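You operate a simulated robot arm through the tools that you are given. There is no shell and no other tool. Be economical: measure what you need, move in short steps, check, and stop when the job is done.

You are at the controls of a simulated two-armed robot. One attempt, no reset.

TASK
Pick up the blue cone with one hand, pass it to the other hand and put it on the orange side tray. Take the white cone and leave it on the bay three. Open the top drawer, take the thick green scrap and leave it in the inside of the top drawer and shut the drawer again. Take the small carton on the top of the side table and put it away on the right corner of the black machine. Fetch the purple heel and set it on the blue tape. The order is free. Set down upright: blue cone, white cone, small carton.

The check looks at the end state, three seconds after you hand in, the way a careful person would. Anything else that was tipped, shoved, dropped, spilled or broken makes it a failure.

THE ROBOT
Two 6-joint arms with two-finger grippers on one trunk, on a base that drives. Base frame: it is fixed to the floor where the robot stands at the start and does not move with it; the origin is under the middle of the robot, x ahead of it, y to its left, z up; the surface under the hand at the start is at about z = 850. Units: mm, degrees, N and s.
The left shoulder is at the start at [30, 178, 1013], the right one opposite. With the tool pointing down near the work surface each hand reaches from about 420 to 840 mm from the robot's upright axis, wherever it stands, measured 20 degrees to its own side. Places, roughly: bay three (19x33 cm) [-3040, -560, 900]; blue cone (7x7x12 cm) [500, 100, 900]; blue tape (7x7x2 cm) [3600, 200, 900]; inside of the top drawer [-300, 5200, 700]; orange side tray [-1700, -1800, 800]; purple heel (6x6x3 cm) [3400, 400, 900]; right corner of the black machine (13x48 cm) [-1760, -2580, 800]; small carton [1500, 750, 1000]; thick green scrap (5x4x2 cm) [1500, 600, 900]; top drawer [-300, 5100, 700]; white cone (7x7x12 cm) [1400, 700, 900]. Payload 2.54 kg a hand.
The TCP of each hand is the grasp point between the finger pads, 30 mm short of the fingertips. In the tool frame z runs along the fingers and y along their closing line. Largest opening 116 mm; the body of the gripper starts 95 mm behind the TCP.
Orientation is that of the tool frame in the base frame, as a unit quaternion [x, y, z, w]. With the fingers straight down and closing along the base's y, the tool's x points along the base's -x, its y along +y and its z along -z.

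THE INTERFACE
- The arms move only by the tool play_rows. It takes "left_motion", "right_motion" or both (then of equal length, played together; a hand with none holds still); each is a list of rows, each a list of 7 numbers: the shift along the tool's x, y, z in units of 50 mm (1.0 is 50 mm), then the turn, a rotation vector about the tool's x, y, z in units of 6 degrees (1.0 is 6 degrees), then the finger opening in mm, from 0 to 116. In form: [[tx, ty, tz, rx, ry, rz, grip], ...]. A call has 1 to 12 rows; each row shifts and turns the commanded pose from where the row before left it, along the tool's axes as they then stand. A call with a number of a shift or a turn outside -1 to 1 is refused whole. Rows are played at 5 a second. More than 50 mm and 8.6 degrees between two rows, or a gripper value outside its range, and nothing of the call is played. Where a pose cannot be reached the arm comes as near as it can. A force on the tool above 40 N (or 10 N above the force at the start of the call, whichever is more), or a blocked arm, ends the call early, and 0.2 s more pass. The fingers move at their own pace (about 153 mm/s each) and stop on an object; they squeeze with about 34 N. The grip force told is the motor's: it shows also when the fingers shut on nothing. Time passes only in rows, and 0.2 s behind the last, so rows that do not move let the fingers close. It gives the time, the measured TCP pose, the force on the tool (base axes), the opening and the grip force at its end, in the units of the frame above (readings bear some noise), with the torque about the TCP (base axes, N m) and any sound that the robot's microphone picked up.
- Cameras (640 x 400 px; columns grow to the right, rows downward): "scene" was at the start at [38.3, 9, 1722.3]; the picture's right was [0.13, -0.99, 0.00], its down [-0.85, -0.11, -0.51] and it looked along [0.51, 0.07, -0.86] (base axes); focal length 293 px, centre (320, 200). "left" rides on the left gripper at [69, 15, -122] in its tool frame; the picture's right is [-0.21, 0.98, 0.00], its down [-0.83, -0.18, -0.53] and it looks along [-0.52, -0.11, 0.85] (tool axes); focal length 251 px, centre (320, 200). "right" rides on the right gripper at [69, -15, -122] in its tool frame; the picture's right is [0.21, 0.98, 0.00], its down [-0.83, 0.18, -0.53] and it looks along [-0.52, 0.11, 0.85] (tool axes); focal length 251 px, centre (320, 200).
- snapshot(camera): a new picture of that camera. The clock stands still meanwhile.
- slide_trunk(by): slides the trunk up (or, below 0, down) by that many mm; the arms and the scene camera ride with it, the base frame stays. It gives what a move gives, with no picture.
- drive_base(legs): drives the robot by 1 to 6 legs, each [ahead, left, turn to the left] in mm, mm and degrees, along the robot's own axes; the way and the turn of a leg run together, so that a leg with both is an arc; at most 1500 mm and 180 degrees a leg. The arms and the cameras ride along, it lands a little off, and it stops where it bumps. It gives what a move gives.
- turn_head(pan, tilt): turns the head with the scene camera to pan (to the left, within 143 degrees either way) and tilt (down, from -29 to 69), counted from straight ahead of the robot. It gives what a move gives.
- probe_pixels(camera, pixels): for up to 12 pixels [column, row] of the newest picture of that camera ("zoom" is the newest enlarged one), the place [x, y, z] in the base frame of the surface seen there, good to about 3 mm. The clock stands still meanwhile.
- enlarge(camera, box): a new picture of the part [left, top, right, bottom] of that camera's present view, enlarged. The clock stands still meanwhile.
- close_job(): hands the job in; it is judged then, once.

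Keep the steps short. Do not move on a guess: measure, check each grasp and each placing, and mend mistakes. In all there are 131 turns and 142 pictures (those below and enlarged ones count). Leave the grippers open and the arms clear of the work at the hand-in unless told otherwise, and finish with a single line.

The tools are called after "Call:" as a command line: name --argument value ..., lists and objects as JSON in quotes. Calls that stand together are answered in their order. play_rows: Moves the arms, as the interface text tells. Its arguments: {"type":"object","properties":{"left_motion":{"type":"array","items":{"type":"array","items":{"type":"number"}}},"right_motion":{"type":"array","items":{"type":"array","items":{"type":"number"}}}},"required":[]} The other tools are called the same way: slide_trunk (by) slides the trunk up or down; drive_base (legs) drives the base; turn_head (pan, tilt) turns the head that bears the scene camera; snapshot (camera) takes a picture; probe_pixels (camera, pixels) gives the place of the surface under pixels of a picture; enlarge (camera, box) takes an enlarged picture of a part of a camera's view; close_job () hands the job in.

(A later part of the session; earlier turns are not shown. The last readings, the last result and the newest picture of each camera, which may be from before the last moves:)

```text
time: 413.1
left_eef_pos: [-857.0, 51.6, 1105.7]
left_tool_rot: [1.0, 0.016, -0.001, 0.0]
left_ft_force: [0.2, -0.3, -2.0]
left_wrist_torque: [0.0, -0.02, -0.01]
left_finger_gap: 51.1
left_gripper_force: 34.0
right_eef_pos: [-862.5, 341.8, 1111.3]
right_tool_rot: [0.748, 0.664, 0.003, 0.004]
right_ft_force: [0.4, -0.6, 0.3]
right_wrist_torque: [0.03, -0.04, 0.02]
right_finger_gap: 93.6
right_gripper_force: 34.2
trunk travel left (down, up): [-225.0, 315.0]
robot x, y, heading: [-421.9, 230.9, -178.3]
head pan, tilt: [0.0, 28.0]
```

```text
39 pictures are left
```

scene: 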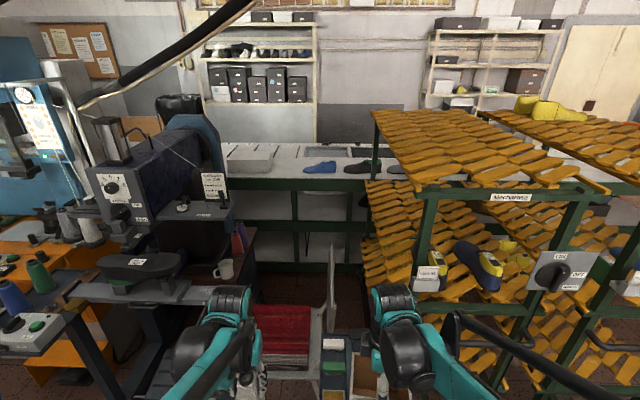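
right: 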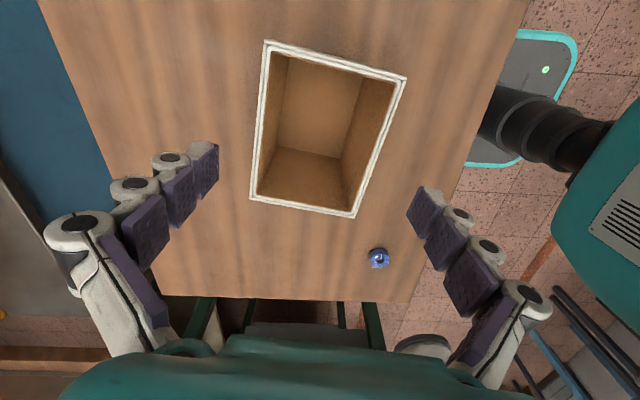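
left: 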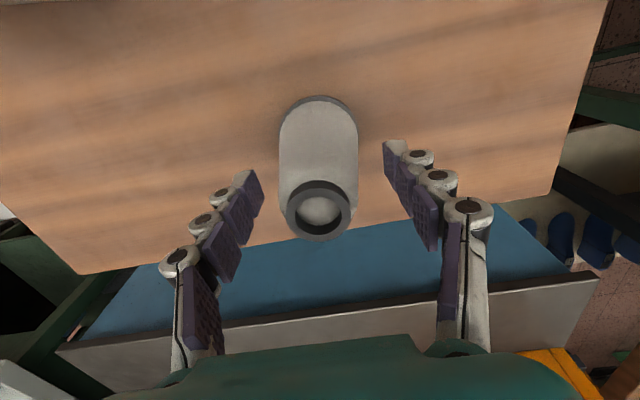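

Call:
probe_pixels --camera "scene" --pixels '[[290, 185], [330, 265], [280, 310], [330, 250], [340, 345], [345, 280], [420, 290], [500, 200], [425, 190], [240, 240], [140, 170], [310, 345]]'

Call:
enlarge --camera "scene" --box '[200, 120, 440, 270]'

Call:
probe_pixels --camera "zoom" --pixels '[[130, 90], [140, 140], [260, 350], [300, 385], [60, 100], [400, 80], [290, 150], [320, 300], [350, 360], [380, 380], [180, 340], [320, 90]]'

```text
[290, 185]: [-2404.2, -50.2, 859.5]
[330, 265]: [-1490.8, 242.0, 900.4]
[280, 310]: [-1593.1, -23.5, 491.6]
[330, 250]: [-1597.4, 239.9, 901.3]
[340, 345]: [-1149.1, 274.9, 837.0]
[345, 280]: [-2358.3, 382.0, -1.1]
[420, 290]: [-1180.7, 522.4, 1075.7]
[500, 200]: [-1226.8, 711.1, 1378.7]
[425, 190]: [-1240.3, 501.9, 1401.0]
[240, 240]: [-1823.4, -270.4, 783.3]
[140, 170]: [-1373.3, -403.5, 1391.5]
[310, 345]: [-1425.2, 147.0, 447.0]
```

```text
2.67 times, centred on (320, 195) of scene
```

zoom: 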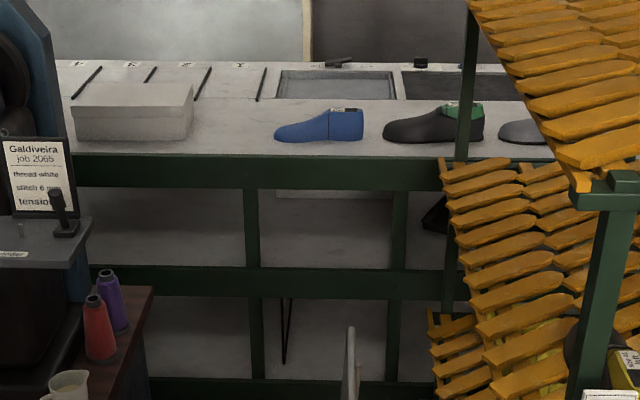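

```text
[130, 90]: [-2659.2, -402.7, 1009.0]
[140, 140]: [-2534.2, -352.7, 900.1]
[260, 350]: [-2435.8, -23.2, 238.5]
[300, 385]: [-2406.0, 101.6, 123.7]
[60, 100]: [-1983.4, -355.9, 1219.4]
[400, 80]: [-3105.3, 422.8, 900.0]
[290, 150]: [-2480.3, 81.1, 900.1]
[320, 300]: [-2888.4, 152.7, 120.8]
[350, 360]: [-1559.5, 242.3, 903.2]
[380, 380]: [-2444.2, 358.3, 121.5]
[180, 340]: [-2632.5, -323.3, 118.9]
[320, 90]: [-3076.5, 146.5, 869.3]
```

Passage here is blocked by the chair and tool stand, and bay three lies in the far half of the bench. It is best reached from the bench's west side. I drive north and around to look there.

Call:
drive_base --legs '[[0, 0, -91.8], [1500, 0, 0], [1500, 0, 0], [900, 0, 0], [0, 0, 90], [700, 0, 0]]'

Call:
turn_head --pan 10 --tilt 22

Call:
snapshot --camera "scene"

Call:
probe_pixels --camera "scene" --pixels '[[320, 240], [320, 200], [260, 230], [200, 230], [400, 230], [150, 250], [300, 180], [250, 180], [200, 180], [350, 180], [420, 200], [220, 300]]'

```text
time: 443.3
left_eef_pos: [-1588.8, 3918.0, 1105.5]
left_tool_rot: [0.999, 0.037, 0.001, -0.001]
left_ft_force: [-0.2, -0.8, -1.9]
left_wrist_torque: [0.0, -0.01, -0.04]
left_finger_gap: 50.6
left_gripper_force: 34.0
right_eef_pos: [-1608.4, 4207.8, 1109.8]
right_tool_rot: [0.734, 0.679, 0.004, 0.001]
right_ft_force: [0.1, 0.0, -1.2]
right_wrist_torque: [-0.03, -0.04, -0.01]
right_finger_gap: 93.8
right_gripper_force: 34.0
trunk travel left (down, up): [-225.0, 315.0]
robot x, y, heading: [-1162.0, 4113.6, -175.7]
head pan, tilt: [0.0, 28.0]
```

```text
time: 444.0
left_eef_pos: [-1588.3, 3918.2, 1105.1]
left_tool_rot: [0.999, 0.038, -0.001, 0.001]
left_ft_force: [0.6, 0.8, -2.3]
left_wrist_torque: [-0.01, -0.01, 0.02]
left_finger_gap: 50.7
left_gripper_force: 34.7
right_eef_pos: [-1607.2, 4206.9, 1110.5]
right_tool_rot: [0.733, 0.68, 0.004, 0.003]
right_ft_force: [-0.4, 0.4, 0.0]
right_wrist_torque: [-0.01, 0.02, -0.02]
right_finger_gap: 93.8
right_gripper_force: 34.0
trunk travel left (down, up): [-225.0, 315.0]
robot x, y, heading: [-1161.0, 4111.3, -175.7]
head pan, tilt: [10.0, 22.0]
```

```text
37 pictures are left
```

scene: 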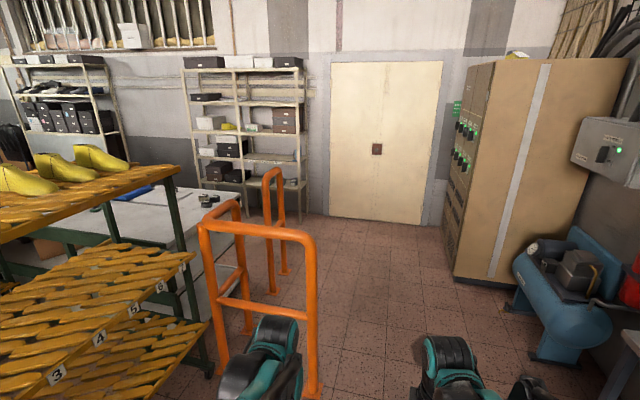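

```text
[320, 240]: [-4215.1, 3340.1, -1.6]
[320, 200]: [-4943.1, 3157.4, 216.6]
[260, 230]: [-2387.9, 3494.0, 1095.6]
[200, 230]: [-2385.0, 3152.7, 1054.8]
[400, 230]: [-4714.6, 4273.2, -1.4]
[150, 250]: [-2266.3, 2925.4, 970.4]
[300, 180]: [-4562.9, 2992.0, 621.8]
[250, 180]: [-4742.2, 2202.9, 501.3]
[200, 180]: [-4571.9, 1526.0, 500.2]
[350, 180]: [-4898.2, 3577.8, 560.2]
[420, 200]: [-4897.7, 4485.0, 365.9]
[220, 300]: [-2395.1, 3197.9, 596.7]
```

Call:
probe_pixels --camera "scene" --pixels '[[284, 272], [270, 290], [243, 330], [272, 175], [455, 275], [512, 305], [535, 355], [235, 260], [190, 215], [240, 330]]'

```text
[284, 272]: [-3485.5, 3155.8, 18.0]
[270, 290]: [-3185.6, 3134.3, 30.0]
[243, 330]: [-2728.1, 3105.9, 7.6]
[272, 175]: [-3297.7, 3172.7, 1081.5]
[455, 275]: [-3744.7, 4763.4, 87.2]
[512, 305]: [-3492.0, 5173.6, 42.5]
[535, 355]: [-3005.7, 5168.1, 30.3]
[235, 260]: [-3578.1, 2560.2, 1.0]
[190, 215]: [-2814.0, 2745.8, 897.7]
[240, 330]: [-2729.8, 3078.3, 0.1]
```

The west aisle (x −3500 to −4560) is free. I drive there, passing north of the rails, then turn south.

Call:
drive_base --legs '[[0, -110, -4.3], [1500, 0, 0], [1350, 0, 0], [0, 0, 90], [1000, 0, 0]]'

Call:
turn_head --pan 15 --tilt 28

Call:
snapshot --camera "scene"

Call:
probe_pixels --camera "scene" --pixels '[[300, 250], [320, 180], [340, 220], [260, 220], [200, 250], [150, 300], [400, 250], [320, 150], [280, 160], [250, 300]]'

```text
time: 467.2
left_eef_pos: [-3815.4, 2718.5, 1105.0]
left_tool_rot: [0.694, 0.72, 0.0, 0.001]
left_ft_force: [0.4, 0.4, -1.3]
left_wrist_torque: [0.02, -0.03, 0.02]
left_finger_gap: 50.4
left_gripper_force: 33.8
right_eef_pos: [-4104.2, 2711.6, 1110.6]
right_tool_rot: [0.057, 0.998, 0.005, -0.001]
right_ft_force: [0.1, 0.5, -0.8]
right_wrist_torque: [0.0, 0.0, 0.01]
right_finger_gap: 93.7
right_gripper_force: 34.3
trunk travel left (down, up): [-225.0, 315.0]
robot x, y, heading: [-3993.7, 3153.8, -88.0]
head pan, tilt: [10.0, 22.0]
```

```text
time: 467.9
left_eef_pos: [-3814.3, 2719.3, 1106.8]
left_tool_rot: [0.694, 0.72, 0.0, 0.0]
left_ft_force: [0.0, -0.4, -1.2]
left_wrist_torque: [0.0, 0.01, 0.02]
left_finger_gap: 50.6
left_gripper_force: 34.3
right_eef_pos: [-4104.6, 2712.8, 1111.3]
right_tool_rot: [0.058, 0.998, 0.004, -0.002]
right_ft_force: [-0.3, 0.1, 0.1]
right_wrist_torque: [-0.02, -0.03, -0.05]
right_finger_gap: 93.9
right_gripper_force: 34.4
trunk travel left (down, up): [-225.0, 315.0]
robot x, y, heading: [-3988.9, 3152.5, -88.0]
head pan, tilt: [15.0, 28.0]
```

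```text
36 pictures are left
```

scene: 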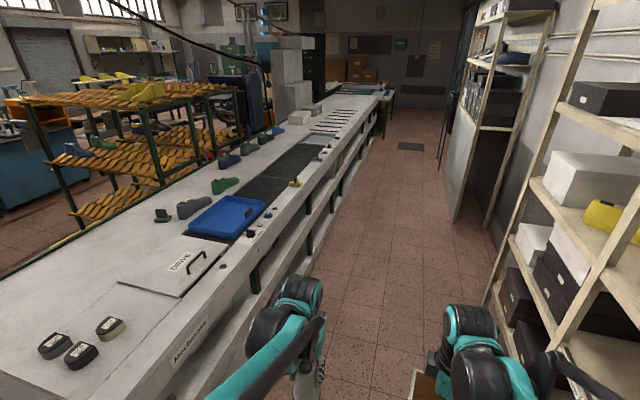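

```text
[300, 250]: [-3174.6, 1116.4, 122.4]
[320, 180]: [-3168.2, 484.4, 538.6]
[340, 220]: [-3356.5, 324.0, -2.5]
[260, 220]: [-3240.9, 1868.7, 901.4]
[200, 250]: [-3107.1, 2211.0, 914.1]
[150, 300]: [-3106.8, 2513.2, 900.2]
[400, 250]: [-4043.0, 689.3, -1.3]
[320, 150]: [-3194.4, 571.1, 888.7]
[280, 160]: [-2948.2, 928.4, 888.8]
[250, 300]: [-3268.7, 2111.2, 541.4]
```

The aisle is clear to the south. I drive down to y≈-700 and turn to face the bays (east).

Call:
drive_base --legs '[[0, 0, -2], [1500, 0, 0], [1500, 0, 0], [850, 0, 0], [0, 0, 90]]'

Call:
turn_head --pan 8 --tilt 38

Call:
snapshot --camera "scene"

Call:
enlarge --camera "scene" --box '[200, 100, 440, 250]'

```text
time: 490.7
left_eef_pos: [-3501.7, -543.6, 1105.1]
left_tool_rot: [-0.001, 1.0, 0.0, 0.001]
left_ft_force: [-0.1, -0.2, -1.9]
left_wrist_torque: [0.02, 0.0, 0.03]
left_finger_gap: 50.6
left_gripper_force: 33.8
right_eef_pos: [-3503.8, -833.4, 1109.4]
right_tool_rot: [-0.652, 0.758, 0.003, -0.003]
right_ft_force: [-0.7, -0.5, -0.9]
right_wrist_torque: [-0.01, 0.0, 0.0]
right_finger_gap: 94.1
right_gripper_force: 33.7
trunk travel left (down, up): [-225.0, 315.0]
robot x, y, heading: [-3939.5, -706.4, -0.1]
head pan, tilt: [15.0, 28.0]
```

```text
time: 491.4
left_eef_pos: [-3501.2, -543.7, 1105.2]
left_tool_rot: [-0.001, 1.0, 0.0, 0.001]
left_ft_force: [0.4, 0.8, -2.8]
left_wrist_torque: [0.0, 0.03, 0.02]
left_finger_gap: 50.5
left_gripper_force: 34.0
right_eef_pos: [-3504.4, -832.9, 1110.7]
right_tool_rot: [-0.652, 0.758, 0.003, -0.003]
right_ft_force: [-0.1, 0.4, -0.6]
right_wrist_torque: [0.0, -0.04, -0.02]
right_finger_gap: 93.8
right_gripper_force: 33.8
trunk travel left (down, up): [-225.0, 315.0]
robot x, y, heading: [-3941.0, -703.5, 0.1]
head pan, tilt: [8.0, 38.0]
```

```text
35 pictures are left
```

scene: 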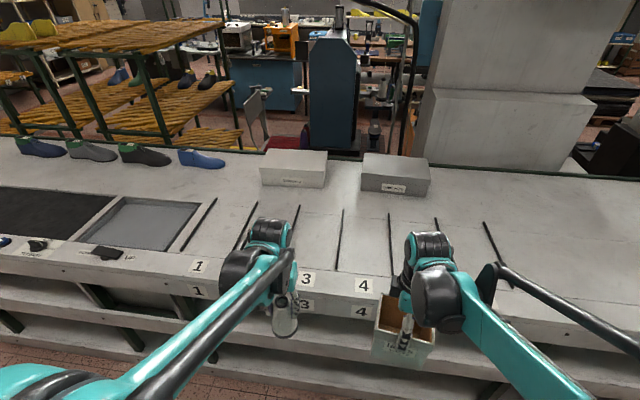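

```text
2.67 times, centred on (320, 175) of scene
```

zoom: 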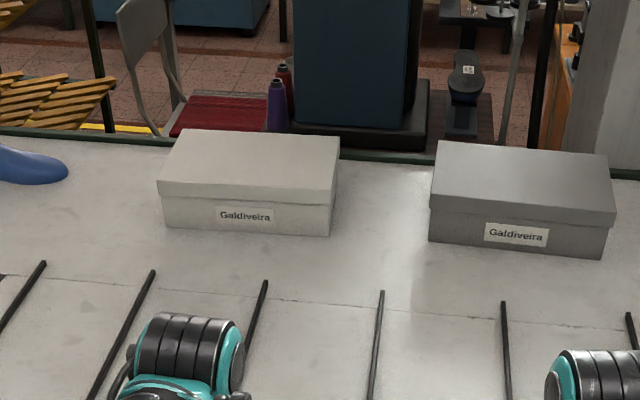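

Call:
probe_pixels --camera "scene" --pixels '[[306, 279], [363, 285], [340, 240], [343, 212], [297, 212], [290, 235], [320, 230], [318, 262], [320, 205], [198, 265]]'

Call:
drive_base --legs '[[275, 0, 0]]'

Call:
snapshot --camera "left"

```text
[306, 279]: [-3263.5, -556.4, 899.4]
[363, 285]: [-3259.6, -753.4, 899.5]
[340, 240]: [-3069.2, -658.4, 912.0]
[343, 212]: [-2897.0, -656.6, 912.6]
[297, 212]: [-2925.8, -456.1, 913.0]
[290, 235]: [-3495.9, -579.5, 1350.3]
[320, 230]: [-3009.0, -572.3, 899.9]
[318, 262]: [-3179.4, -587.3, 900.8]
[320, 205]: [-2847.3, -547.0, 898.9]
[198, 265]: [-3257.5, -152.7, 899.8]
```

```text
time: 493.3
left_eef_pos: [-3227.0, -547.3, 1105.3]
left_tool_rot: [0.002, 1.0, -0.001, 0.0]
left_ft_force: [0.6, -0.9, -2.4]
left_wrist_torque: [-0.03, 0.04, -0.03]
left_finger_gap: 50.1
left_gripper_force: 33.8
right_eef_pos: [-3232.3, -835.8, 1109.8]
right_tool_rot: [-0.65, 0.76, 0.003, -0.003]
right_ft_force: [0.0, 0.0, -0.6]
right_wrist_torque: [0.04, 0.03, 0.02]
right_finger_gap: 93.8
right_gripper_force: 34.1
trunk travel left (down, up): [-225.0, 315.0]
robot x, y, heading: [-3668.9, -707.6, -0.2]
head pan, tilt: [8.0, 38.0]
```

```text
33 pictures are left
```

left: 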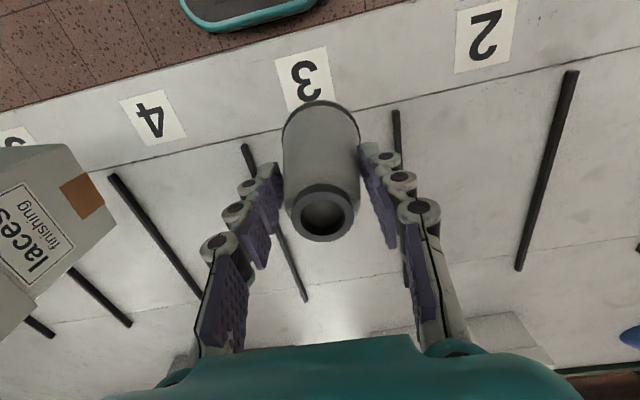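

Bay three: y from −657 to −456, centre [−3040, −557], z 900. I move the cone over its centre and lower 88 mm.

Call:
play_rows --left_motion '[[-0.75, -0.04, 0, 0, 0, 0, 20], [-0.75, -0.04, 0, 0, 0, 0, 20], [-0.75, -0.04, 0, 0, 0, 0, 20], [-0.75, -0.04, 0, 0, 0, 0, 20], [-0.75, -0.04, 0, 0, 0, 0, 20], [0, 0, 0.6, 0, 0, 0, 20], [0, 0, 0.6, 0, 0, 0, 20], [0, 0, 0.56, 0, 0, 0, 20], [0, 0, 0, 0, 0, 0, 20]]'

Call:
enlarge --camera "scene" --box '[240, 160, 440, 285]'

```text
time: 495.3
left_eef_pos: [-3039.8, -560.3, 1017.5]
left_tool_rot: [0.002, 1.0, 0.001, 0.001]
left_ft_force: [0.0, 0.2, -1.5]
left_wrist_torque: [0.02, 0.0, 0.0]
left_finger_gap: 50.2
left_gripper_force: 33.9
right_eef_pos: [-3233.6, -835.6, 1110.3]
right_tool_rot: [-0.65, 0.76, 0.002, -0.004]
right_ft_force: [0.4, -0.2, -0.8]
right_wrist_torque: [0.0, 0.03, 0.01]
right_finger_gap: 94.0
right_gripper_force: 33.2
trunk travel left (down, up): [-225.0, 315.0]
robot x, y, heading: [-3667.7, -705.0, -0.3]
head pan, tilt: [8.0, 38.0]
```

```text
3.20 times, centred on (340, 222) of scene
```

zoom: 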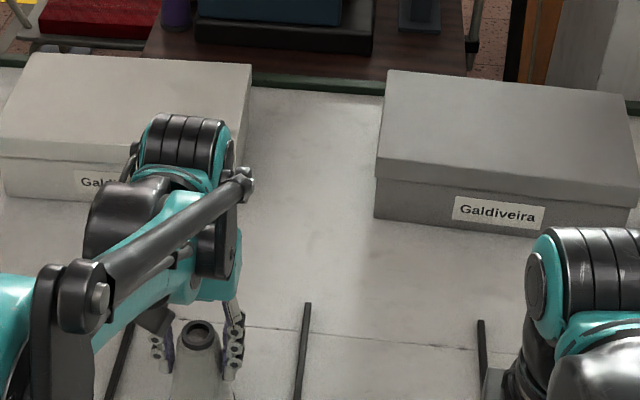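

Well placed between the dividers. I lower slowly until contact.

Call:
play_rows --left_motion '[[0, 0, 0.16, 0, 0, 0, 20], [0, 0, 0.08, 0, 0, 0, 20], [0, 0, 0.06, 0, 0, 0, 20], [0, 0, 0.04, 0, 0, 0, 20], [0, 0, 0, 0, 0, 0, 20]]'

Call:
snapshot --camera "left"

```text
time: 496.5
left_eef_pos: [-3039.4, -558.8, 1000.3]
left_tool_rot: [0.002, 1.0, 0.0, 0.001]
left_ft_force: [0.0, -1.3, -1.8]
left_wrist_torque: [0.01, 0.04, 0.01]
left_finger_gap: 50.4
left_gripper_force: 34.2
right_eef_pos: [-3232.8, -835.3, 1109.2]
right_tool_rot: [-0.65, 0.76, 0.003, -0.004]
right_ft_force: [0.3, -0.9, -0.5]
right_wrist_torque: [-0.03, 0.0, 0.01]
right_finger_gap: 93.6
right_gripper_force: 34.2
trunk travel left (down, up): [-225.0, 315.0]
robot x, y, heading: [-3672.4, -707.6, -0.4]
head pan, tilt: [8.0, 38.0]
```

```text
31 pictures are left
```

left: 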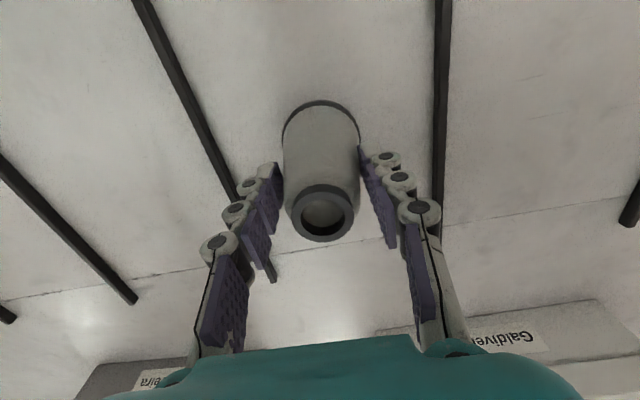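

Call:
play_rows --left_motion '[[0, 0, 0.04, 0, 0, 0, 20], [0, 0, 0.03, 0, 0, 0, 20], [0, 0, 0.02, 0, 0, 0, 20], [0, 0, 0, 0, 0, 0, 20]]'

```text
time: 497.4
left_eef_pos: [-3039.7, -559.5, 997.3]
left_tool_rot: [0.003, 1.0, 0.001, 0.002]
left_ft_force: [0.4, -1.9, 17.3]
left_wrist_torque: [0.03, 0.54, 0.05]
left_finger_gap: 50.2
left_gripper_force: 34.4
right_eef_pos: [-3233.3, -837.0, 1111.6]
right_tool_rot: [-0.65, 0.76, 0.003, -0.002]
right_ft_force: [1.5, -0.9, -0.4]
right_wrist_torque: [-0.01, 0.02, 0.0]
right_finger_gap: 93.8
right_gripper_force: 33.9
trunk travel left (down, up): [-225.0, 315.0]
robot x, y, heading: [-3670.3, -704.6, -0.4]
head pan, tilt: [8.0, 38.0]
stopped in row 4 (left hand): the force on the tool passed its limit at 42 N (the readings are from after the stop); the commanded pose is now the measured one
```

Contact. I open, rise and check the cone.

Call:
play_rows --left_motion '[[0, 0, -0.02, 0, 0, 0, 20], [0, 0, 0, 0, 0, 0, 60], [0, 0, 0, 0, 0, 0, 75], [0, 0, 0, 0, 0, 0, 80], [0, 0, -0.5, 0, 0, 0, 80], [0, 0, -0.9, 0, 0, 0, 80], [0, 0, -0.9, 0, 0, 0, 80], [0, 0, -0.5, 0, 0, 0, 80]]'

Call:
snapshot --camera "left"

```text
time: 499.2
left_eef_pos: [-3040.2, -560.8, 1138.9]
left_tool_rot: [0.003, 1.0, 0.001, 0.002]
left_ft_force: [0.2, 0.5, 0.1]
left_wrist_torque: [0.02, 0.0, 0.02]
left_finger_gap: 80.3
left_gripper_force: 0.1
right_eef_pos: [-3233.3, -836.6, 1109.7]
right_tool_rot: [-0.65, 0.76, 0.003, -0.003]
right_ft_force: [-0.7, -0.1, -0.3]
right_wrist_torque: [0.0, 0.01, 0.0]
right_finger_gap: 93.9
right_gripper_force: 34.1
trunk travel left (down, up): [-225.0, 315.0]
robot x, y, heading: [-3668.7, -705.7, -0.3]
head pan, tilt: [8.0, 38.0]
```

```text
30 pictures are left
```

left: 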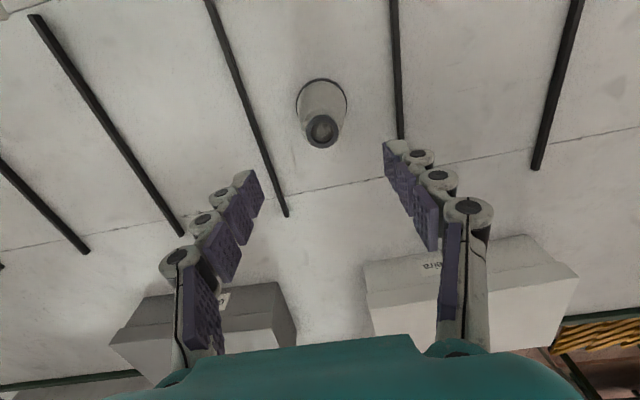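

The white cone stands upright in bay three. I retract the left hand, back off, turn south and look for the way to the black machine.

Call:
play_rows --left_motion '[[0.76, 0.05, 0, 0, 0, 0, 100], [0.76, 0.05, 0, 0, 0, 0, 100], [0.76, 0.05, 0, 0, 0, 0, 100], [0.76, 0.05, 0, 0, 0, 0, 100], [0.76, 0.05, 0, 0, 0, 0, 100]]'

Call:
drive_base --legs '[[-280, 0, 0], [0, 0, -89.7]]'

Call:
turn_head --pan 20 --tilt 25

Call:
snapshot --camera "scene"

Call:
probe_pixels --camera "scene" --pixels '[[320, 250], [320, 180], [280, 200], [240, 220], [200, 200], [360, 180], [400, 250], [150, 150], [260, 160], [300, 150]]'

```text
time: 500.4
left_eef_pos: [-3231.6, -545.0, 1136.3]
left_tool_rot: [0.002, 1.0, 0.001, 0.002]
left_ft_force: [-1.0, 0.0, -0.4]
left_wrist_torque: [-0.02, 0.01, 0.03]
left_finger_gap: 100.1
left_gripper_force: 0.0
right_eef_pos: [-3233.5, -837.2, 1110.2]
right_tool_rot: [-0.65, 0.76, 0.002, -0.003]
right_ft_force: [-0.2, -0.4, -0.4]
right_wrist_torque: [0.03, -0.02, -0.01]
right_finger_gap: 93.9
right_gripper_force: 33.3
trunk travel left (down, up): [-225.0, 315.0]
robot x, y, heading: [-3669.5, -708.3, -0.2]
head pan, tilt: [8.0, 38.0]
```

```text
time: 506.1
left_eef_pos: [-3780.1, -1141.3, 1136.0]
left_tool_rot: [0.703, 0.711, -0.001, 0.002]
left_ft_force: [0.2, 0.3, -0.5]
left_wrist_torque: [0.01, 0.01, 0.03]
left_finger_gap: 99.8
left_gripper_force: 0.1
right_eef_pos: [-4070.5, -1142.4, 1110.8]
right_tool_rot: [0.069, 0.998, 0.004, -0.001]
right_ft_force: [-0.6, 0.6, -0.4]
right_wrist_torque: [-0.01, 0.02, 0.0]
right_finger_gap: 93.4
right_gripper_force: 33.8
trunk travel left (down, up): [-225.0, 315.0]
robot x, y, heading: [-3948.7, -701.5, -89.4]
head pan, tilt: [8.0, 38.0]
```

```text
time: 506.9
left_eef_pos: [-3778.1, -1141.1, 1136.0]
left_tool_rot: [0.702, 0.712, -0.002, 0.003]
left_ft_force: [-0.2, -0.4, 0.4]
left_wrist_torque: [0.02, -0.02, -0.02]
left_finger_gap: 100.1
left_gripper_force: 0.1
right_eef_pos: [-4070.4, -1143.6, 1109.7]
right_tool_rot: [0.068, 0.998, 0.004, 0.0]
right_ft_force: [1.3, 1.0, 0.0]
right_wrist_torque: [-0.02, -0.04, 0.03]
right_finger_gap: 94.0
right_gripper_force: 33.9
trunk travel left (down, up): [-225.0, 315.0]
robot x, y, heading: [-3945.4, -703.6, -89.3]
head pan, tilt: [20.0, 25.0]
```

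```text
29 pictures are left
```

scene: 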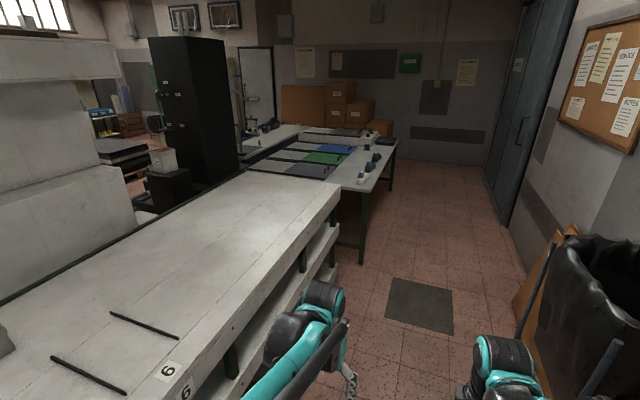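

```text
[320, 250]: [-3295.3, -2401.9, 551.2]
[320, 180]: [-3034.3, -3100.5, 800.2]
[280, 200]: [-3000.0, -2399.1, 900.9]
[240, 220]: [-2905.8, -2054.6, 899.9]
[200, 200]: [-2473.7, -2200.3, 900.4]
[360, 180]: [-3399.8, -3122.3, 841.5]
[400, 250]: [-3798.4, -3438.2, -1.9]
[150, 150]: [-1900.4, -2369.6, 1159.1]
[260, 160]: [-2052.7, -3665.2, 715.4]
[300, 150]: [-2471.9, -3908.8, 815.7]
```

No way through to the south; I return by reversing up the west aisle, then through the main aisle to the black machine.

Call:
drive_base --legs '[[-1500, 0, -0.7], [-1500, 0, 0], [-1500, 0, 0], [-400, 0, 0], [0, 0, 90], [1500, 0, 0]]'

Call:
turn_head --pan 0 --tilt 25

```text
time: 541.1
left_eef_pos: [-1813.1, 4161.9, 1135.9]
left_tool_rot: [0.042, 0.999, 0.001, 0.002]
left_ft_force: [0.2, 0.0, 0.3]
left_wrist_torque: [-0.02, 0.02, -0.04]
left_finger_gap: 99.9
left_gripper_force: 0.0
right_eef_pos: [-1837.8, 3872.2, 1110.2]
right_tool_rot: [-0.618, 0.786, 0.003, -0.003]
right_ft_force: [-0.2, 0.0, -1.0]
right_wrist_torque: [0.01, 0.01, 0.0]
right_finger_gap: 94.0
right_gripper_force: 33.9
trunk travel left (down, up): [-225.0, 315.0]
robot x, y, heading: [-2264.8, 4037.5, -4.7]
head pan, tilt: [20.0, 25.0]
```

```text
time: 542.0
left_eef_pos: [-1813.5, 4161.2, 1135.5]
left_tool_rot: [0.042, 0.999, 0.0, 0.003]
left_ft_force: [0.1, 0.7, -0.4]
left_wrist_torque: [-0.02, -0.01, 0.0]
left_finger_gap: 99.7
left_gripper_force: 0.1
right_eef_pos: [-1839.0, 3871.3, 1110.8]
right_tool_rot: [-0.619, 0.786, 0.004, -0.004]
right_ft_force: [0.6, -0.2, -0.9]
right_wrist_torque: [0.01, -0.04, 0.01]
right_finger_gap: 93.8
right_gripper_force: 34.1
trunk travel left (down, up): [-225.0, 315.0]
robot x, y, heading: [-2265.1, 4032.8, -4.6]
head pan, tilt: [0.0, 25.0]
```

Call:
drive_base --legs '[[0, 0, 4.6], [1500, 0, 0], [330, 0, 0], [0, 0, -90], [1500, 0, 0], [1500, 0, 0]]'

Call:
turn_head --pan 0 --tilt 26

```text
time: 569.5
left_eef_pos: [-150.1, 619.5, 1135.1]
left_tool_rot: [0.691, 0.722, -0.001, 0.002]
left_ft_force: [-0.2, 0.2, 0.8]
left_wrist_torque: [0.0, -0.01, 0.01]
left_finger_gap: 100.0
left_gripper_force: 0.0
right_eef_pos: [-441.4, 610.3, 1110.2]
right_tool_rot: [0.054, 0.999, 0.004, -0.001]
right_ft_force: [-0.9, 0.2, 0.1]
right_wrist_torque: [0.02, -0.01, -0.03]
right_finger_gap: 93.8
right_gripper_force: 33.7
trunk travel left (down, up): [-225.0, 315.0]
robot x, y, heading: [-333.1, 1052.5, -87.4]
head pan, tilt: [0.0, 25.0]
```

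```text
time: 570.1
left_eef_pos: [-150.9, 621.2, 1135.9]
left_tool_rot: [0.692, 0.722, -0.001, 0.002]
left_ft_force: [-0.2, -0.5, -0.6]
left_wrist_torque: [-0.01, 0.02, 0.01]
left_finger_gap: 100.2
left_gripper_force: 0.1
right_eef_pos: [-441.9, 611.0, 1110.4]
right_tool_rot: [0.055, 0.999, 0.004, -0.001]
right_ft_force: [-0.4, -0.2, -0.5]
right_wrist_torque: [-0.03, 0.03, -0.04]
right_finger_gap: 93.7
right_gripper_force: 34.4
trunk travel left (down, up): [-225.0, 315.0]
robot x, y, heading: [-330.2, 1049.5, -87.3]
head pan, tilt: [0.0, 26.0]
```

Call:
drive_base --legs '[[0, 0, -2.7], [0, -150, 0], [1500, 0, 0], [1500, 0, 0], [480, 0, 0], [0, 0, -90]]'

Call:
turn_head --pan 5 --tilt 30

Call:
snapshot --camera "scene"

Call:
enlarge --camera "scene" --box '[220, 110, 420, 235]'

```text
time: 592.1
left_eef_pos: [-949.8, -2551.2, 1135.3]
left_tool_rot: [1.0, -0.012, -0.003, 0.0]
left_ft_force: [0.4, 0.3, 0.2]
left_wrist_torque: [0.01, 0.0, -0.02]
left_finger_gap: 99.8
left_gripper_force: 0.0
right_eef_pos: [-942.0, -2260.6, 1110.2]
right_tool_rot: [0.766, 0.643, 0.003, 0.004]
right_ft_force: [-0.1, -0.3, -0.5]
right_wrist_torque: [-0.03, 0.01, -0.02]
right_finger_gap: 93.8
right_gripper_force: 33.7
trunk travel left (down, up): [-225.0, 315.0]
robot x, y, heading: [-504.3, -2400.3, 178.4]
head pan, tilt: [0.0, 26.0]
```

```text
time: 592.8
left_eef_pos: [-950.8, -2550.3, 1135.7]
left_tool_rot: [1.0, -0.012, -0.002, 0.001]
left_ft_force: [-0.7, -0.2, 0.6]
left_wrist_torque: [-0.02, 0.0, 0.01]
left_finger_gap: 100.0
left_gripper_force: 0.1
right_eef_pos: [-941.7, -2259.7, 1112.3]
right_tool_rot: [0.766, 0.642, 0.004, 0.002]
right_ft_force: [0.4, -0.4, 0.1]
right_wrist_torque: [-0.03, -0.01, 0.02]
right_finger_gap: 93.7
right_gripper_force: 33.6
trunk travel left (down, up): [-225.0, 315.0]
robot x, y, heading: [-509.8, -2398.7, 178.4]
head pan, tilt: [5.0, 30.0]
```

```text
28 pictures are left
```

scene: 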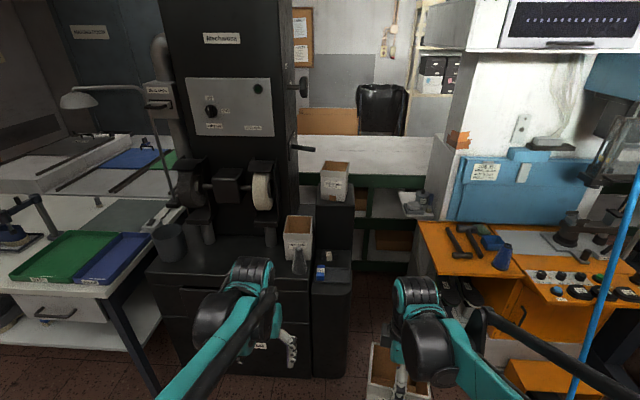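

```text
3.20 times, centred on (320, 172) of scene
```

zoom: 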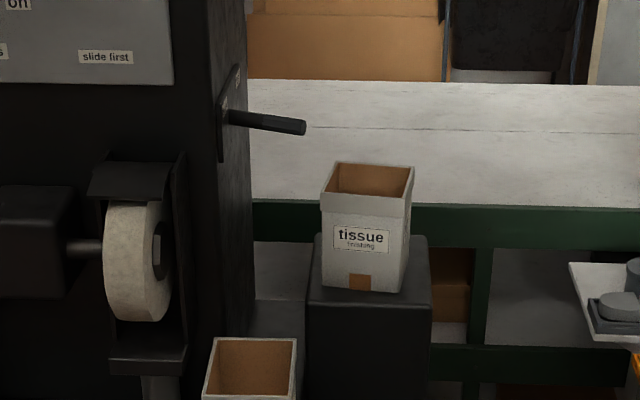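

Call:
probe_pixels --camera "scene" --pixels '[[335, 200], [335, 165], [330, 260], [330, 290], [345, 255], [318, 275], [320, 240], [298, 222], [300, 262], [321, 272], [350, 195], [338, 290]]'

Call:
enlarge --camera "scene" --box '[270, 200, 390, 300]'

```text
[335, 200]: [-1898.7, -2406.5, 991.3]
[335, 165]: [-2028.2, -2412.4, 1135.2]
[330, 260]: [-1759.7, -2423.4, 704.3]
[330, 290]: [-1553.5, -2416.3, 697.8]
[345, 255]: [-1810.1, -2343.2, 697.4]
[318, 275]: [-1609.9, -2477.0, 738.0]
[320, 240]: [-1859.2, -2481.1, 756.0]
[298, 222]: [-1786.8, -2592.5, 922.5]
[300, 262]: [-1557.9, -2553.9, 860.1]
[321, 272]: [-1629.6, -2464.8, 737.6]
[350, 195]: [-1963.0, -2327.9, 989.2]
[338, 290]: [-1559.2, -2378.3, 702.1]
```

```text
4.00 times, centred on (330, 250) of scene
```

zoom: 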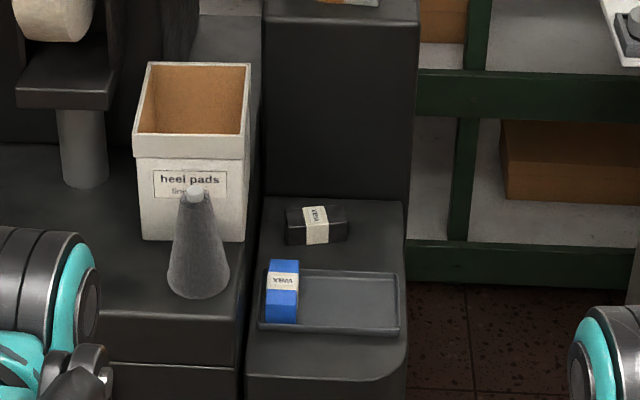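

Call:
probe_pixels --camera "zoom" --pixels '[[230, 50], [215, 15], [115, 270], [120, 330], [235, 290], [142, 157], [243, 160], [148, 64], [248, 66], [141, 236], [243, 240], [198, 294]]'

Call:
turn_head --pan 5 --tilt 31

```text
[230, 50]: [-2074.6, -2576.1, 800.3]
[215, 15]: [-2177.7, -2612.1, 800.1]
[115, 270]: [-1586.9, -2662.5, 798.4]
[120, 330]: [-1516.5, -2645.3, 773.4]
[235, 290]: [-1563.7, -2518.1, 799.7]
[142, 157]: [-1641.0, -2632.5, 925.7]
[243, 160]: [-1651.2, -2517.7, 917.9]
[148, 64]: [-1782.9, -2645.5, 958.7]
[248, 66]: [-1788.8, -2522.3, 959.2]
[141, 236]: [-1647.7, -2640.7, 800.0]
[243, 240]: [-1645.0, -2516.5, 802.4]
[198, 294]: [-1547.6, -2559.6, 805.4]
```

```text
time: 593.4
left_eef_pos: [-950.6, -2551.4, 1135.5]
left_tool_rot: [1.0, -0.012, -0.003, 0.001]
left_ft_force: [0.2, 0.2, 0.1]
left_wrist_torque: [0.03, 0.0, 0.0]
left_finger_gap: 99.8
left_gripper_force: 0.0
right_eef_pos: [-941.9, -2259.5, 1109.6]
right_tool_rot: [0.766, 0.643, 0.004, 0.003]
right_ft_force: [0.0, 0.5, -0.3]
right_wrist_torque: [0.03, 0.01, -0.01]
right_finger_gap: 93.6
right_gripper_force: 34.1
trunk travel left (down, up): [-225.0, 315.0]
robot x, y, heading: [-506.3, -2397.8, 178.5]
head pan, tilt: [5.0, 31.0]
```

Black machine top z=800; a free spot in its right strip lies behind the "heel pads" carton around [−1872, −2580]. I probe the grinder, side handle and the neighbouring boxes for clearance.

Call:
snapshot --camera "scene"

Call:
probe_pixels --camera "scene" --pixels '[[268, 188], [272, 160], [302, 143], [312, 145], [288, 205], [283, 170], [322, 185], [346, 160], [125, 335], [110, 270], [292, 120], [300, 195]]'

```text
25 pictures are left
```

scene: 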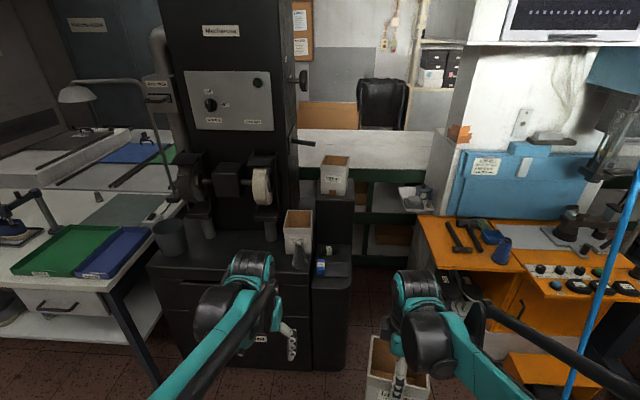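

```text
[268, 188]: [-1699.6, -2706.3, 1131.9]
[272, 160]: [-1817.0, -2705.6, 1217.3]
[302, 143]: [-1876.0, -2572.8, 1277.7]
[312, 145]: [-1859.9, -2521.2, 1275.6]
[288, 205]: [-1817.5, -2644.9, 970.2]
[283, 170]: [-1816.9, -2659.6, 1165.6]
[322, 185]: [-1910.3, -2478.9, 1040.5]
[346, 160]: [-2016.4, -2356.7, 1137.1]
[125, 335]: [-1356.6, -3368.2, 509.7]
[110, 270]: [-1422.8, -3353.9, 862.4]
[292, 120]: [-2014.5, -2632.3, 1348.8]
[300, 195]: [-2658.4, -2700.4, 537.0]
```

Findings: the only free part of the strip is behind the heel-pads carton. A handle rod at z≈1277 crosses above it there, so the hand must lean back toward me while placing. I'll first set the carton on the free front of the black table, regrasp it with a 30° lean, then place it. Driving to about [−1110, −2700] and moving the left hand out of the way.

Call:
drive_base --legs '[[0, 318, 1.5], [600, 0, 0]]'

Call:
play_rows --left_motion '[[0, 0.6, -0.4, 0, 0, 0, 60], [0, 0.6, -0.4, 0, 0, 0, 60], [0, 0.6, -0.4, 0, 0, 0, 60], [0, 0.6, -0.4, 0, 0, 0, 60], [0, 0.6, -0.4, 0, 0, 0, 60]]'

Call:
turn_head --pan -5 --tilt 50

Call:
snapshot --camera "scene"

```text
time: 598.5
left_eef_pos: [-1550.3, -2887.6, 1135.4]
left_tool_rot: [1.0, 0.004, -0.001, 0.001]
left_ft_force: [-0.6, -0.6, 0.3]
left_wrist_torque: [-0.02, -0.01, 0.03]
left_finger_gap: 100.1
left_gripper_force: 0.0
right_eef_pos: [-1549.9, -2597.5, 1109.5]
right_tool_rot: [0.757, 0.654, 0.003, 0.002]
right_ft_force: [0.2, 0.4, -1.3]
right_wrist_torque: [0.01, -0.01, 0.0]
right_finger_gap: 93.6
right_gripper_force: 33.6
trunk travel left (down, up): [-225.0, 315.0]
robot x, y, heading: [-1111.5, -2722.6, -179.5]
head pan, tilt: [5.0, 31.0]
```

```text
time: 599.7
left_eef_pos: [-1548.9, -3038.9, 1236.2]
left_tool_rot: [1.0, 0.003, -0.003, 0.0]
left_ft_force: [-0.5, -0.6, -0.2]
left_wrist_torque: [0.0, 0.03, 0.03]
left_finger_gap: 60.1
left_gripper_force: 0.2
right_eef_pos: [-1550.2, -2598.0, 1110.7]
right_tool_rot: [0.756, 0.655, 0.004, 0.002]
right_ft_force: [-0.4, 0.4, -1.3]
right_wrist_torque: [0.02, 0.02, 0.04]
right_finger_gap: 93.9
right_gripper_force: 34.0
trunk travel left (down, up): [-225.0, 315.0]
robot x, y, heading: [-1113.4, -2721.3, -179.5]
head pan, tilt: [5.0, 31.0]
```

```text
time: 600.5
left_eef_pos: [-1549.6, -3037.4, 1234.7]
left_tool_rot: [1.0, 0.004, -0.002, 0.001]
left_ft_force: [-0.1, -1.0, 0.4]
left_wrist_torque: [-0.01, 0.0, 0.01]
left_finger_gap: 60.4
left_gripper_force: 0.1
right_eef_pos: [-1549.2, -2596.5, 1110.4]
right_tool_rot: [0.756, 0.654, 0.004, 0.003]
right_ft_force: [0.5, -0.2, -0.2]
right_wrist_torque: [-0.02, -0.02, -0.01]
right_finger_gap: 93.9
right_gripper_force: 34.2
trunk travel left (down, up): [-225.0, 315.0]
robot x, y, heading: [-1112.7, -2723.6, -179.5]
head pan, tilt: [-5.0, 50.0]
```

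```text
24 pictures are left
```

scene: 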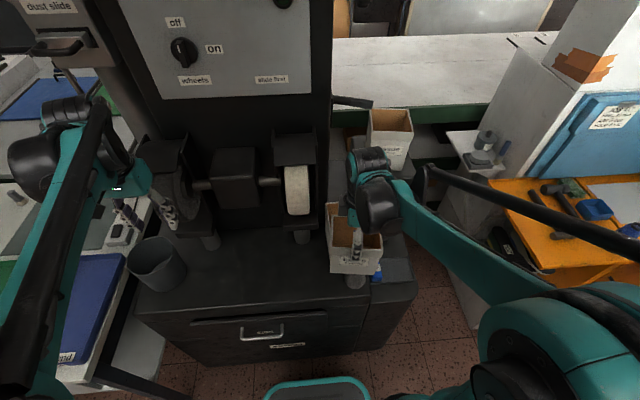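

The front of the table is free at scene (250,270). I yaw the carton 82° so its narrow side lies along y, move it to [−1595, −2740], and lower most of the way.

Call:
play_rows --right_motion '[[0, 0, 0, 0, 0, 1, 85], [0, 0, 0, 0, 0, 1, 85], [0, 0, 0, 0, 0, 1, 85], [0, 0, 0, 0, 0, 1, 85], [0, 0, 0, 0, 0, 1, 85], [0, 0, 0, 0, 0, 1, 85], [0, 0, 0, 0, 0, 1, 85], [0, 0, 0, 0, 0, 1, 85], [0, 0, 0, 0, 0, 1, 85], [0, 0, 0, 0, 0, 1, 85], [0, 0, 0, 0, 0, 1, 85], [0, 0, 0, 0, 0, 1, 85]]'

Call:
play_rows --right_motion '[[0, 0, 0, 0, 0, 0.815, 85], [0, 0, 0, 0, 0, 0.815, 85], [-0.23, 0.715, 0, 0, 0, 0, 85], [-0.23, 0.715, 0, 0, 0, 0, 85], [-0.23, 0.715, 0, 0, 0, 0, 85], [-0.23, 0.715, 0, 0, 0, 0, 85], [0, 0, 0.8, 0, 0, 0, 85], [0, 0, 0.8, 0, 0, 0, 85], [0, 0, 0.8, 0, 0, 0, 85], [0, 0, 0.8, 0, 0, 0, 85], [0, 0, 0.6, 0, 0, 0, 85], [0, 0, 0, 0, 0, 0, 85]]'

Call:
snapshot --camera "scene"

```text
time: 603.1
left_eef_pos: [-1548.3, -3038.4, 1236.0]
left_tool_rot: [1.0, 0.003, -0.002, 0.001]
left_ft_force: [0.1, -0.5, -0.5]
left_wrist_torque: [-0.01, 0.0, 0.0]
left_finger_gap: 59.8
left_gripper_force: 0.1
right_eef_pos: [-1550.0, -2598.1, 1109.9]
right_tool_rot: [0.996, 0.084, 0.004, 0.0]
right_ft_force: [-1.0, -0.1, -0.8]
right_wrist_torque: [-0.01, -0.01, -0.02]
right_finger_gap: 93.6
right_gripper_force: 33.9
trunk travel left (down, up): [-225.0, 315.0]
robot x, y, heading: [-1109.1, -2717.9, -179.8]
head pan, tilt: [-5.0, 50.0]
```

```text
time: 605.2
left_eef_pos: [-1546.5, -3037.9, 1237.8]
left_tool_rot: [1.0, 0.003, -0.002, 0.001]
left_ft_force: [-0.3, 0.1, -0.1]
left_wrist_torque: [0.0, 0.03, 0.0]
left_finger_gap: 60.0
left_gripper_force: 0.1
right_eef_pos: [-1589.5, -2738.9, 998.4]
right_tool_rot: [1.0, 0.001, 0.005, 0.0]
right_ft_force: [14.4, -0.4, 0.1]
right_wrist_torque: [0.01, 1.98, 0.03]
right_finger_gap: 93.9
right_gripper_force: 34.4
trunk travel left (down, up): [-225.0, 315.0]
robot x, y, heading: [-1109.0, -2719.7, -179.6]
head pan, tilt: [-5.0, 50.0]
stopped in row 10 (right hand): the force on the tool passed its limit at 46 N (the readings are from after the stop); the commanded pose is now the measured one
```

```text
23 pictures are left
```

scene: 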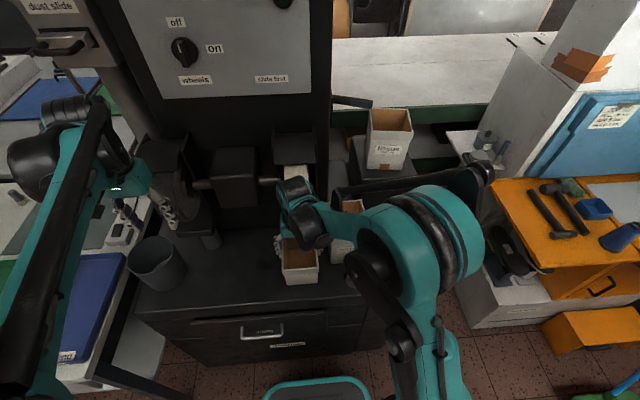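

The carton's back met the wheel-guard ledge. I back off 25 mm, shift to the free middle of the table (y≈−2830), and look with the scene camera before lowering.

Call:
play_rows --right_motion '[[0.5, 0, 0, 0, 0, 0, 85], [0, 0, -0.6, 0, 0, 0, 85], [0, 0.6, 0, 0, 0, 0, 85], [0, 0.6, 0, 0, 0, 0, 85], [0, 0.6, 0, 0, 0, 0, 85], [0, 0, 0, 0, 0, 0, 85]]'

Call:
enlarge --camera "scene" --box '[140, 140, 380, 320]'

Call:
snapshot --camera "right"

```text
time: 606.6
left_eef_pos: [-1549.7, -3037.4, 1236.4]
left_tool_rot: [1.0, 0.003, -0.003, 0.001]
left_ft_force: [-0.6, 0.6, 1.0]
left_wrist_torque: [-0.04, 0.05, -0.01]
left_finger_gap: 59.8
left_gripper_force: 0.0
right_eef_pos: [-1569.2, -2829.6, 1026.8]
right_tool_rot: [1.0, 0.0, 0.005, 0.0]
right_ft_force: [-0.8, 0.4, 0.0]
right_wrist_torque: [-0.05, -0.05, 0.0]
right_finger_gap: 93.7
right_gripper_force: 33.9
trunk travel left (down, up): [-225.0, 315.0]
robot x, y, heading: [-1110.3, -2723.2, -179.5]
head pan, tilt: [-5.0, 50.0]
```

```text
2.22 times, centred on (260, 230) of scene
```

zoom: 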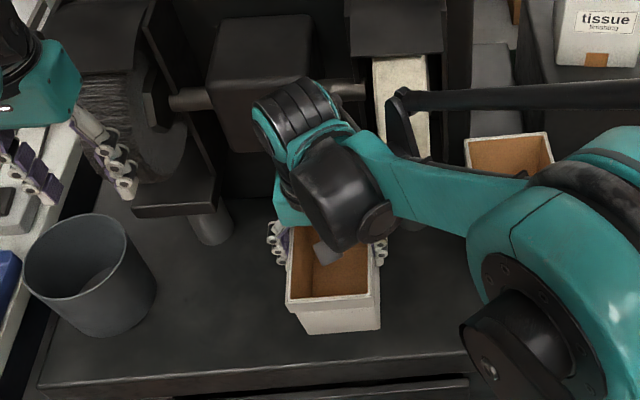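

```text
21 pictures are left
```

right: 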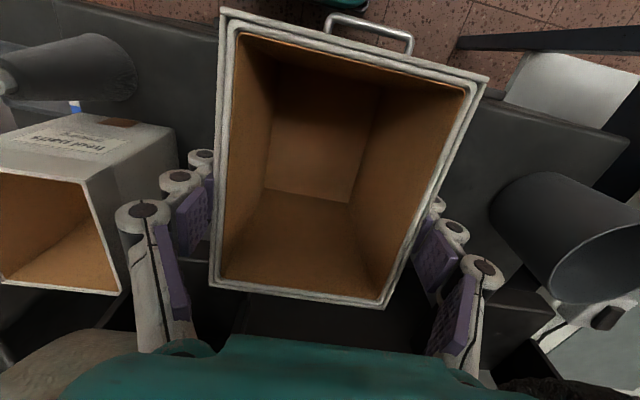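

I check whether the carton pivoted in the grip by probing its rim heights, and probe the table below.

Call:
probe_pixels --camera "right" --pixels '[[228, 16], [482, 80], [383, 300], [216, 283], [300, 293], [350, 47]]'

Call:
probe_pixels --camera "zoom" --pixels '[[200, 330], [250, 280], [240, 370], [420, 340], [212, 240], [200, 195]]'

```text
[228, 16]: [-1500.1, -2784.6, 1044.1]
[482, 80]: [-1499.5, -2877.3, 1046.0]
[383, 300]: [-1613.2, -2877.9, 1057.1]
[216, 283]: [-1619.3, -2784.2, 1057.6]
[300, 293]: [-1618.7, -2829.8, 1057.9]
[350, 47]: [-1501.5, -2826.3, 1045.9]
```

```text
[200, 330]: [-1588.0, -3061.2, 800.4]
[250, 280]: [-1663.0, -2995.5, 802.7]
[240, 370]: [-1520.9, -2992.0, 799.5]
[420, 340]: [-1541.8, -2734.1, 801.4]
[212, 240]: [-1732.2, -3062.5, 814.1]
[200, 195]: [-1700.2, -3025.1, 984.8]
```

The carton pitched 6° in the grip; setting it down will level it. I shift 25 mm further onto the table, lower to just above it, then in small steps.

Call:
play_rows --right_motion '[[-0.5, 0, 0, 0, 0, 0, 85], [0, 0, 0.7, 0, 0, 0, 85], [0, 0, 0.7, 0, 0, 0, 85], [0, 0, 0.6, 0, 0, 0, 85], [0, 0, 0.1, 0, 0, 0, 85], [0, 0, 0.1, 0, 0, 0, 85], [0, 0, 0.06, 0, 0, 0, 85], [0, 0, 0.06, 0, 0, 0, 85], [0, 0, 0, 0, 0, 0, 85]]'

```text
time: 608.6
left_eef_pos: [-1549.4, -3039.0, 1235.5]
left_tool_rot: [1.0, 0.003, -0.003, 0.001]
left_ft_force: [-0.5, 0.8, 0.8]
left_wrist_torque: [-0.03, -0.01, 0.03]
left_finger_gap: 60.1
left_gripper_force: 0.1
right_eef_pos: [-1591.2, -2829.5, 910.4]
right_tool_rot: [1.0, -0.001, 0.005, -0.001]
right_ft_force: [-0.7, -0.3, 4.6]
right_wrist_torque: [-0.25, -0.22, -0.05]
right_finger_gap: 93.6
right_gripper_force: 34.3
trunk travel left (down, up): [-225.0, 315.0]
robot x, y, heading: [-1108.4, -2724.7, -179.4]
head pan, tilt: [-5.0, 50.0]
```

Contact. I press 3 mm more, open to 112, raise 17 mm, lean the hand 30° (pitch about the closing axis), and look.

Call:
play_rows --right_motion '[[0, 0, 0.06, 0, 0, 0, 85], [0, 0, 0, 0, 0, 0, 100], [0, 0, 0, 0, 0, 0, 112], [0, 0, 0, 0, 0, 0, 112], [0, 0, -0.34, 0, 0, 0, 112], [0, 0, 0, 0, -1, 0, 112], [0, 0, 0, 0, -1, 0, 112], [0, 0, 0, 0, -1, 0, 112], [0, 0, 0, 0, -1, 0, 112], [0, 0, 0, 0, -1, 0, 112], [0, 0, 0, 0, 0, 0, 112]]'

Call:
snapshot --camera "right"

Call:
probe_pixels --camera "right" --pixels '[[230, 60], [420, 90], [320, 40], [320, 250], [230, 240], [400, 260], [320, 150]]'

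```text
time: 611.0
left_eef_pos: [-1550.1, -3039.6, 1235.4]
left_tool_rot: [1.0, 0.003, -0.003, 0.0]
left_ft_force: [0.5, 0.3, -0.7]
left_wrist_torque: [-0.03, -0.01, 0.04]
left_finger_gap: 60.2
left_gripper_force: 0.1
right_eef_pos: [-1591.3, -2830.0, 926.0]
right_tool_rot: [0.967, 0.0, -0.254, 0.0]
right_ft_force: [-0.2, -0.2, -0.4]
right_wrist_torque: [-0.01, 0.0, 0.01]
right_finger_gap: 112.1
right_gripper_force: 0.0
trunk travel left (down, up): [-225.0, 315.0]
robot x, y, heading: [-1109.4, -2721.5, -179.6]
head pan, tilt: [-5.0, 50.0]
```

```text
20 pictures are left
```

right: 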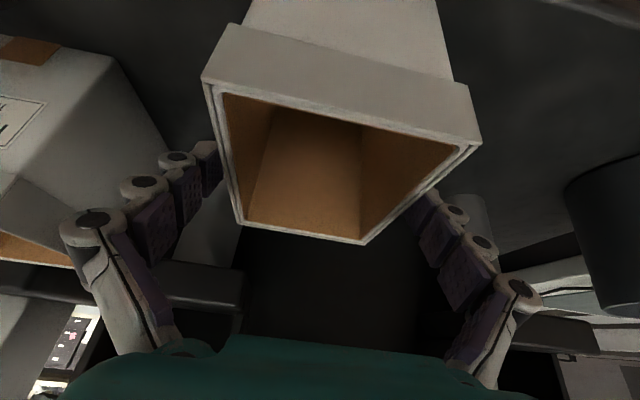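

```text
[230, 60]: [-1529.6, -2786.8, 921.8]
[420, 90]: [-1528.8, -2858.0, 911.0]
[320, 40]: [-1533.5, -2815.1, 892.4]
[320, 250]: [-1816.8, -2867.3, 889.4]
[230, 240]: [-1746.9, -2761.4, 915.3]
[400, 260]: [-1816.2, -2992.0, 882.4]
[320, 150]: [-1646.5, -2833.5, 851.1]
```

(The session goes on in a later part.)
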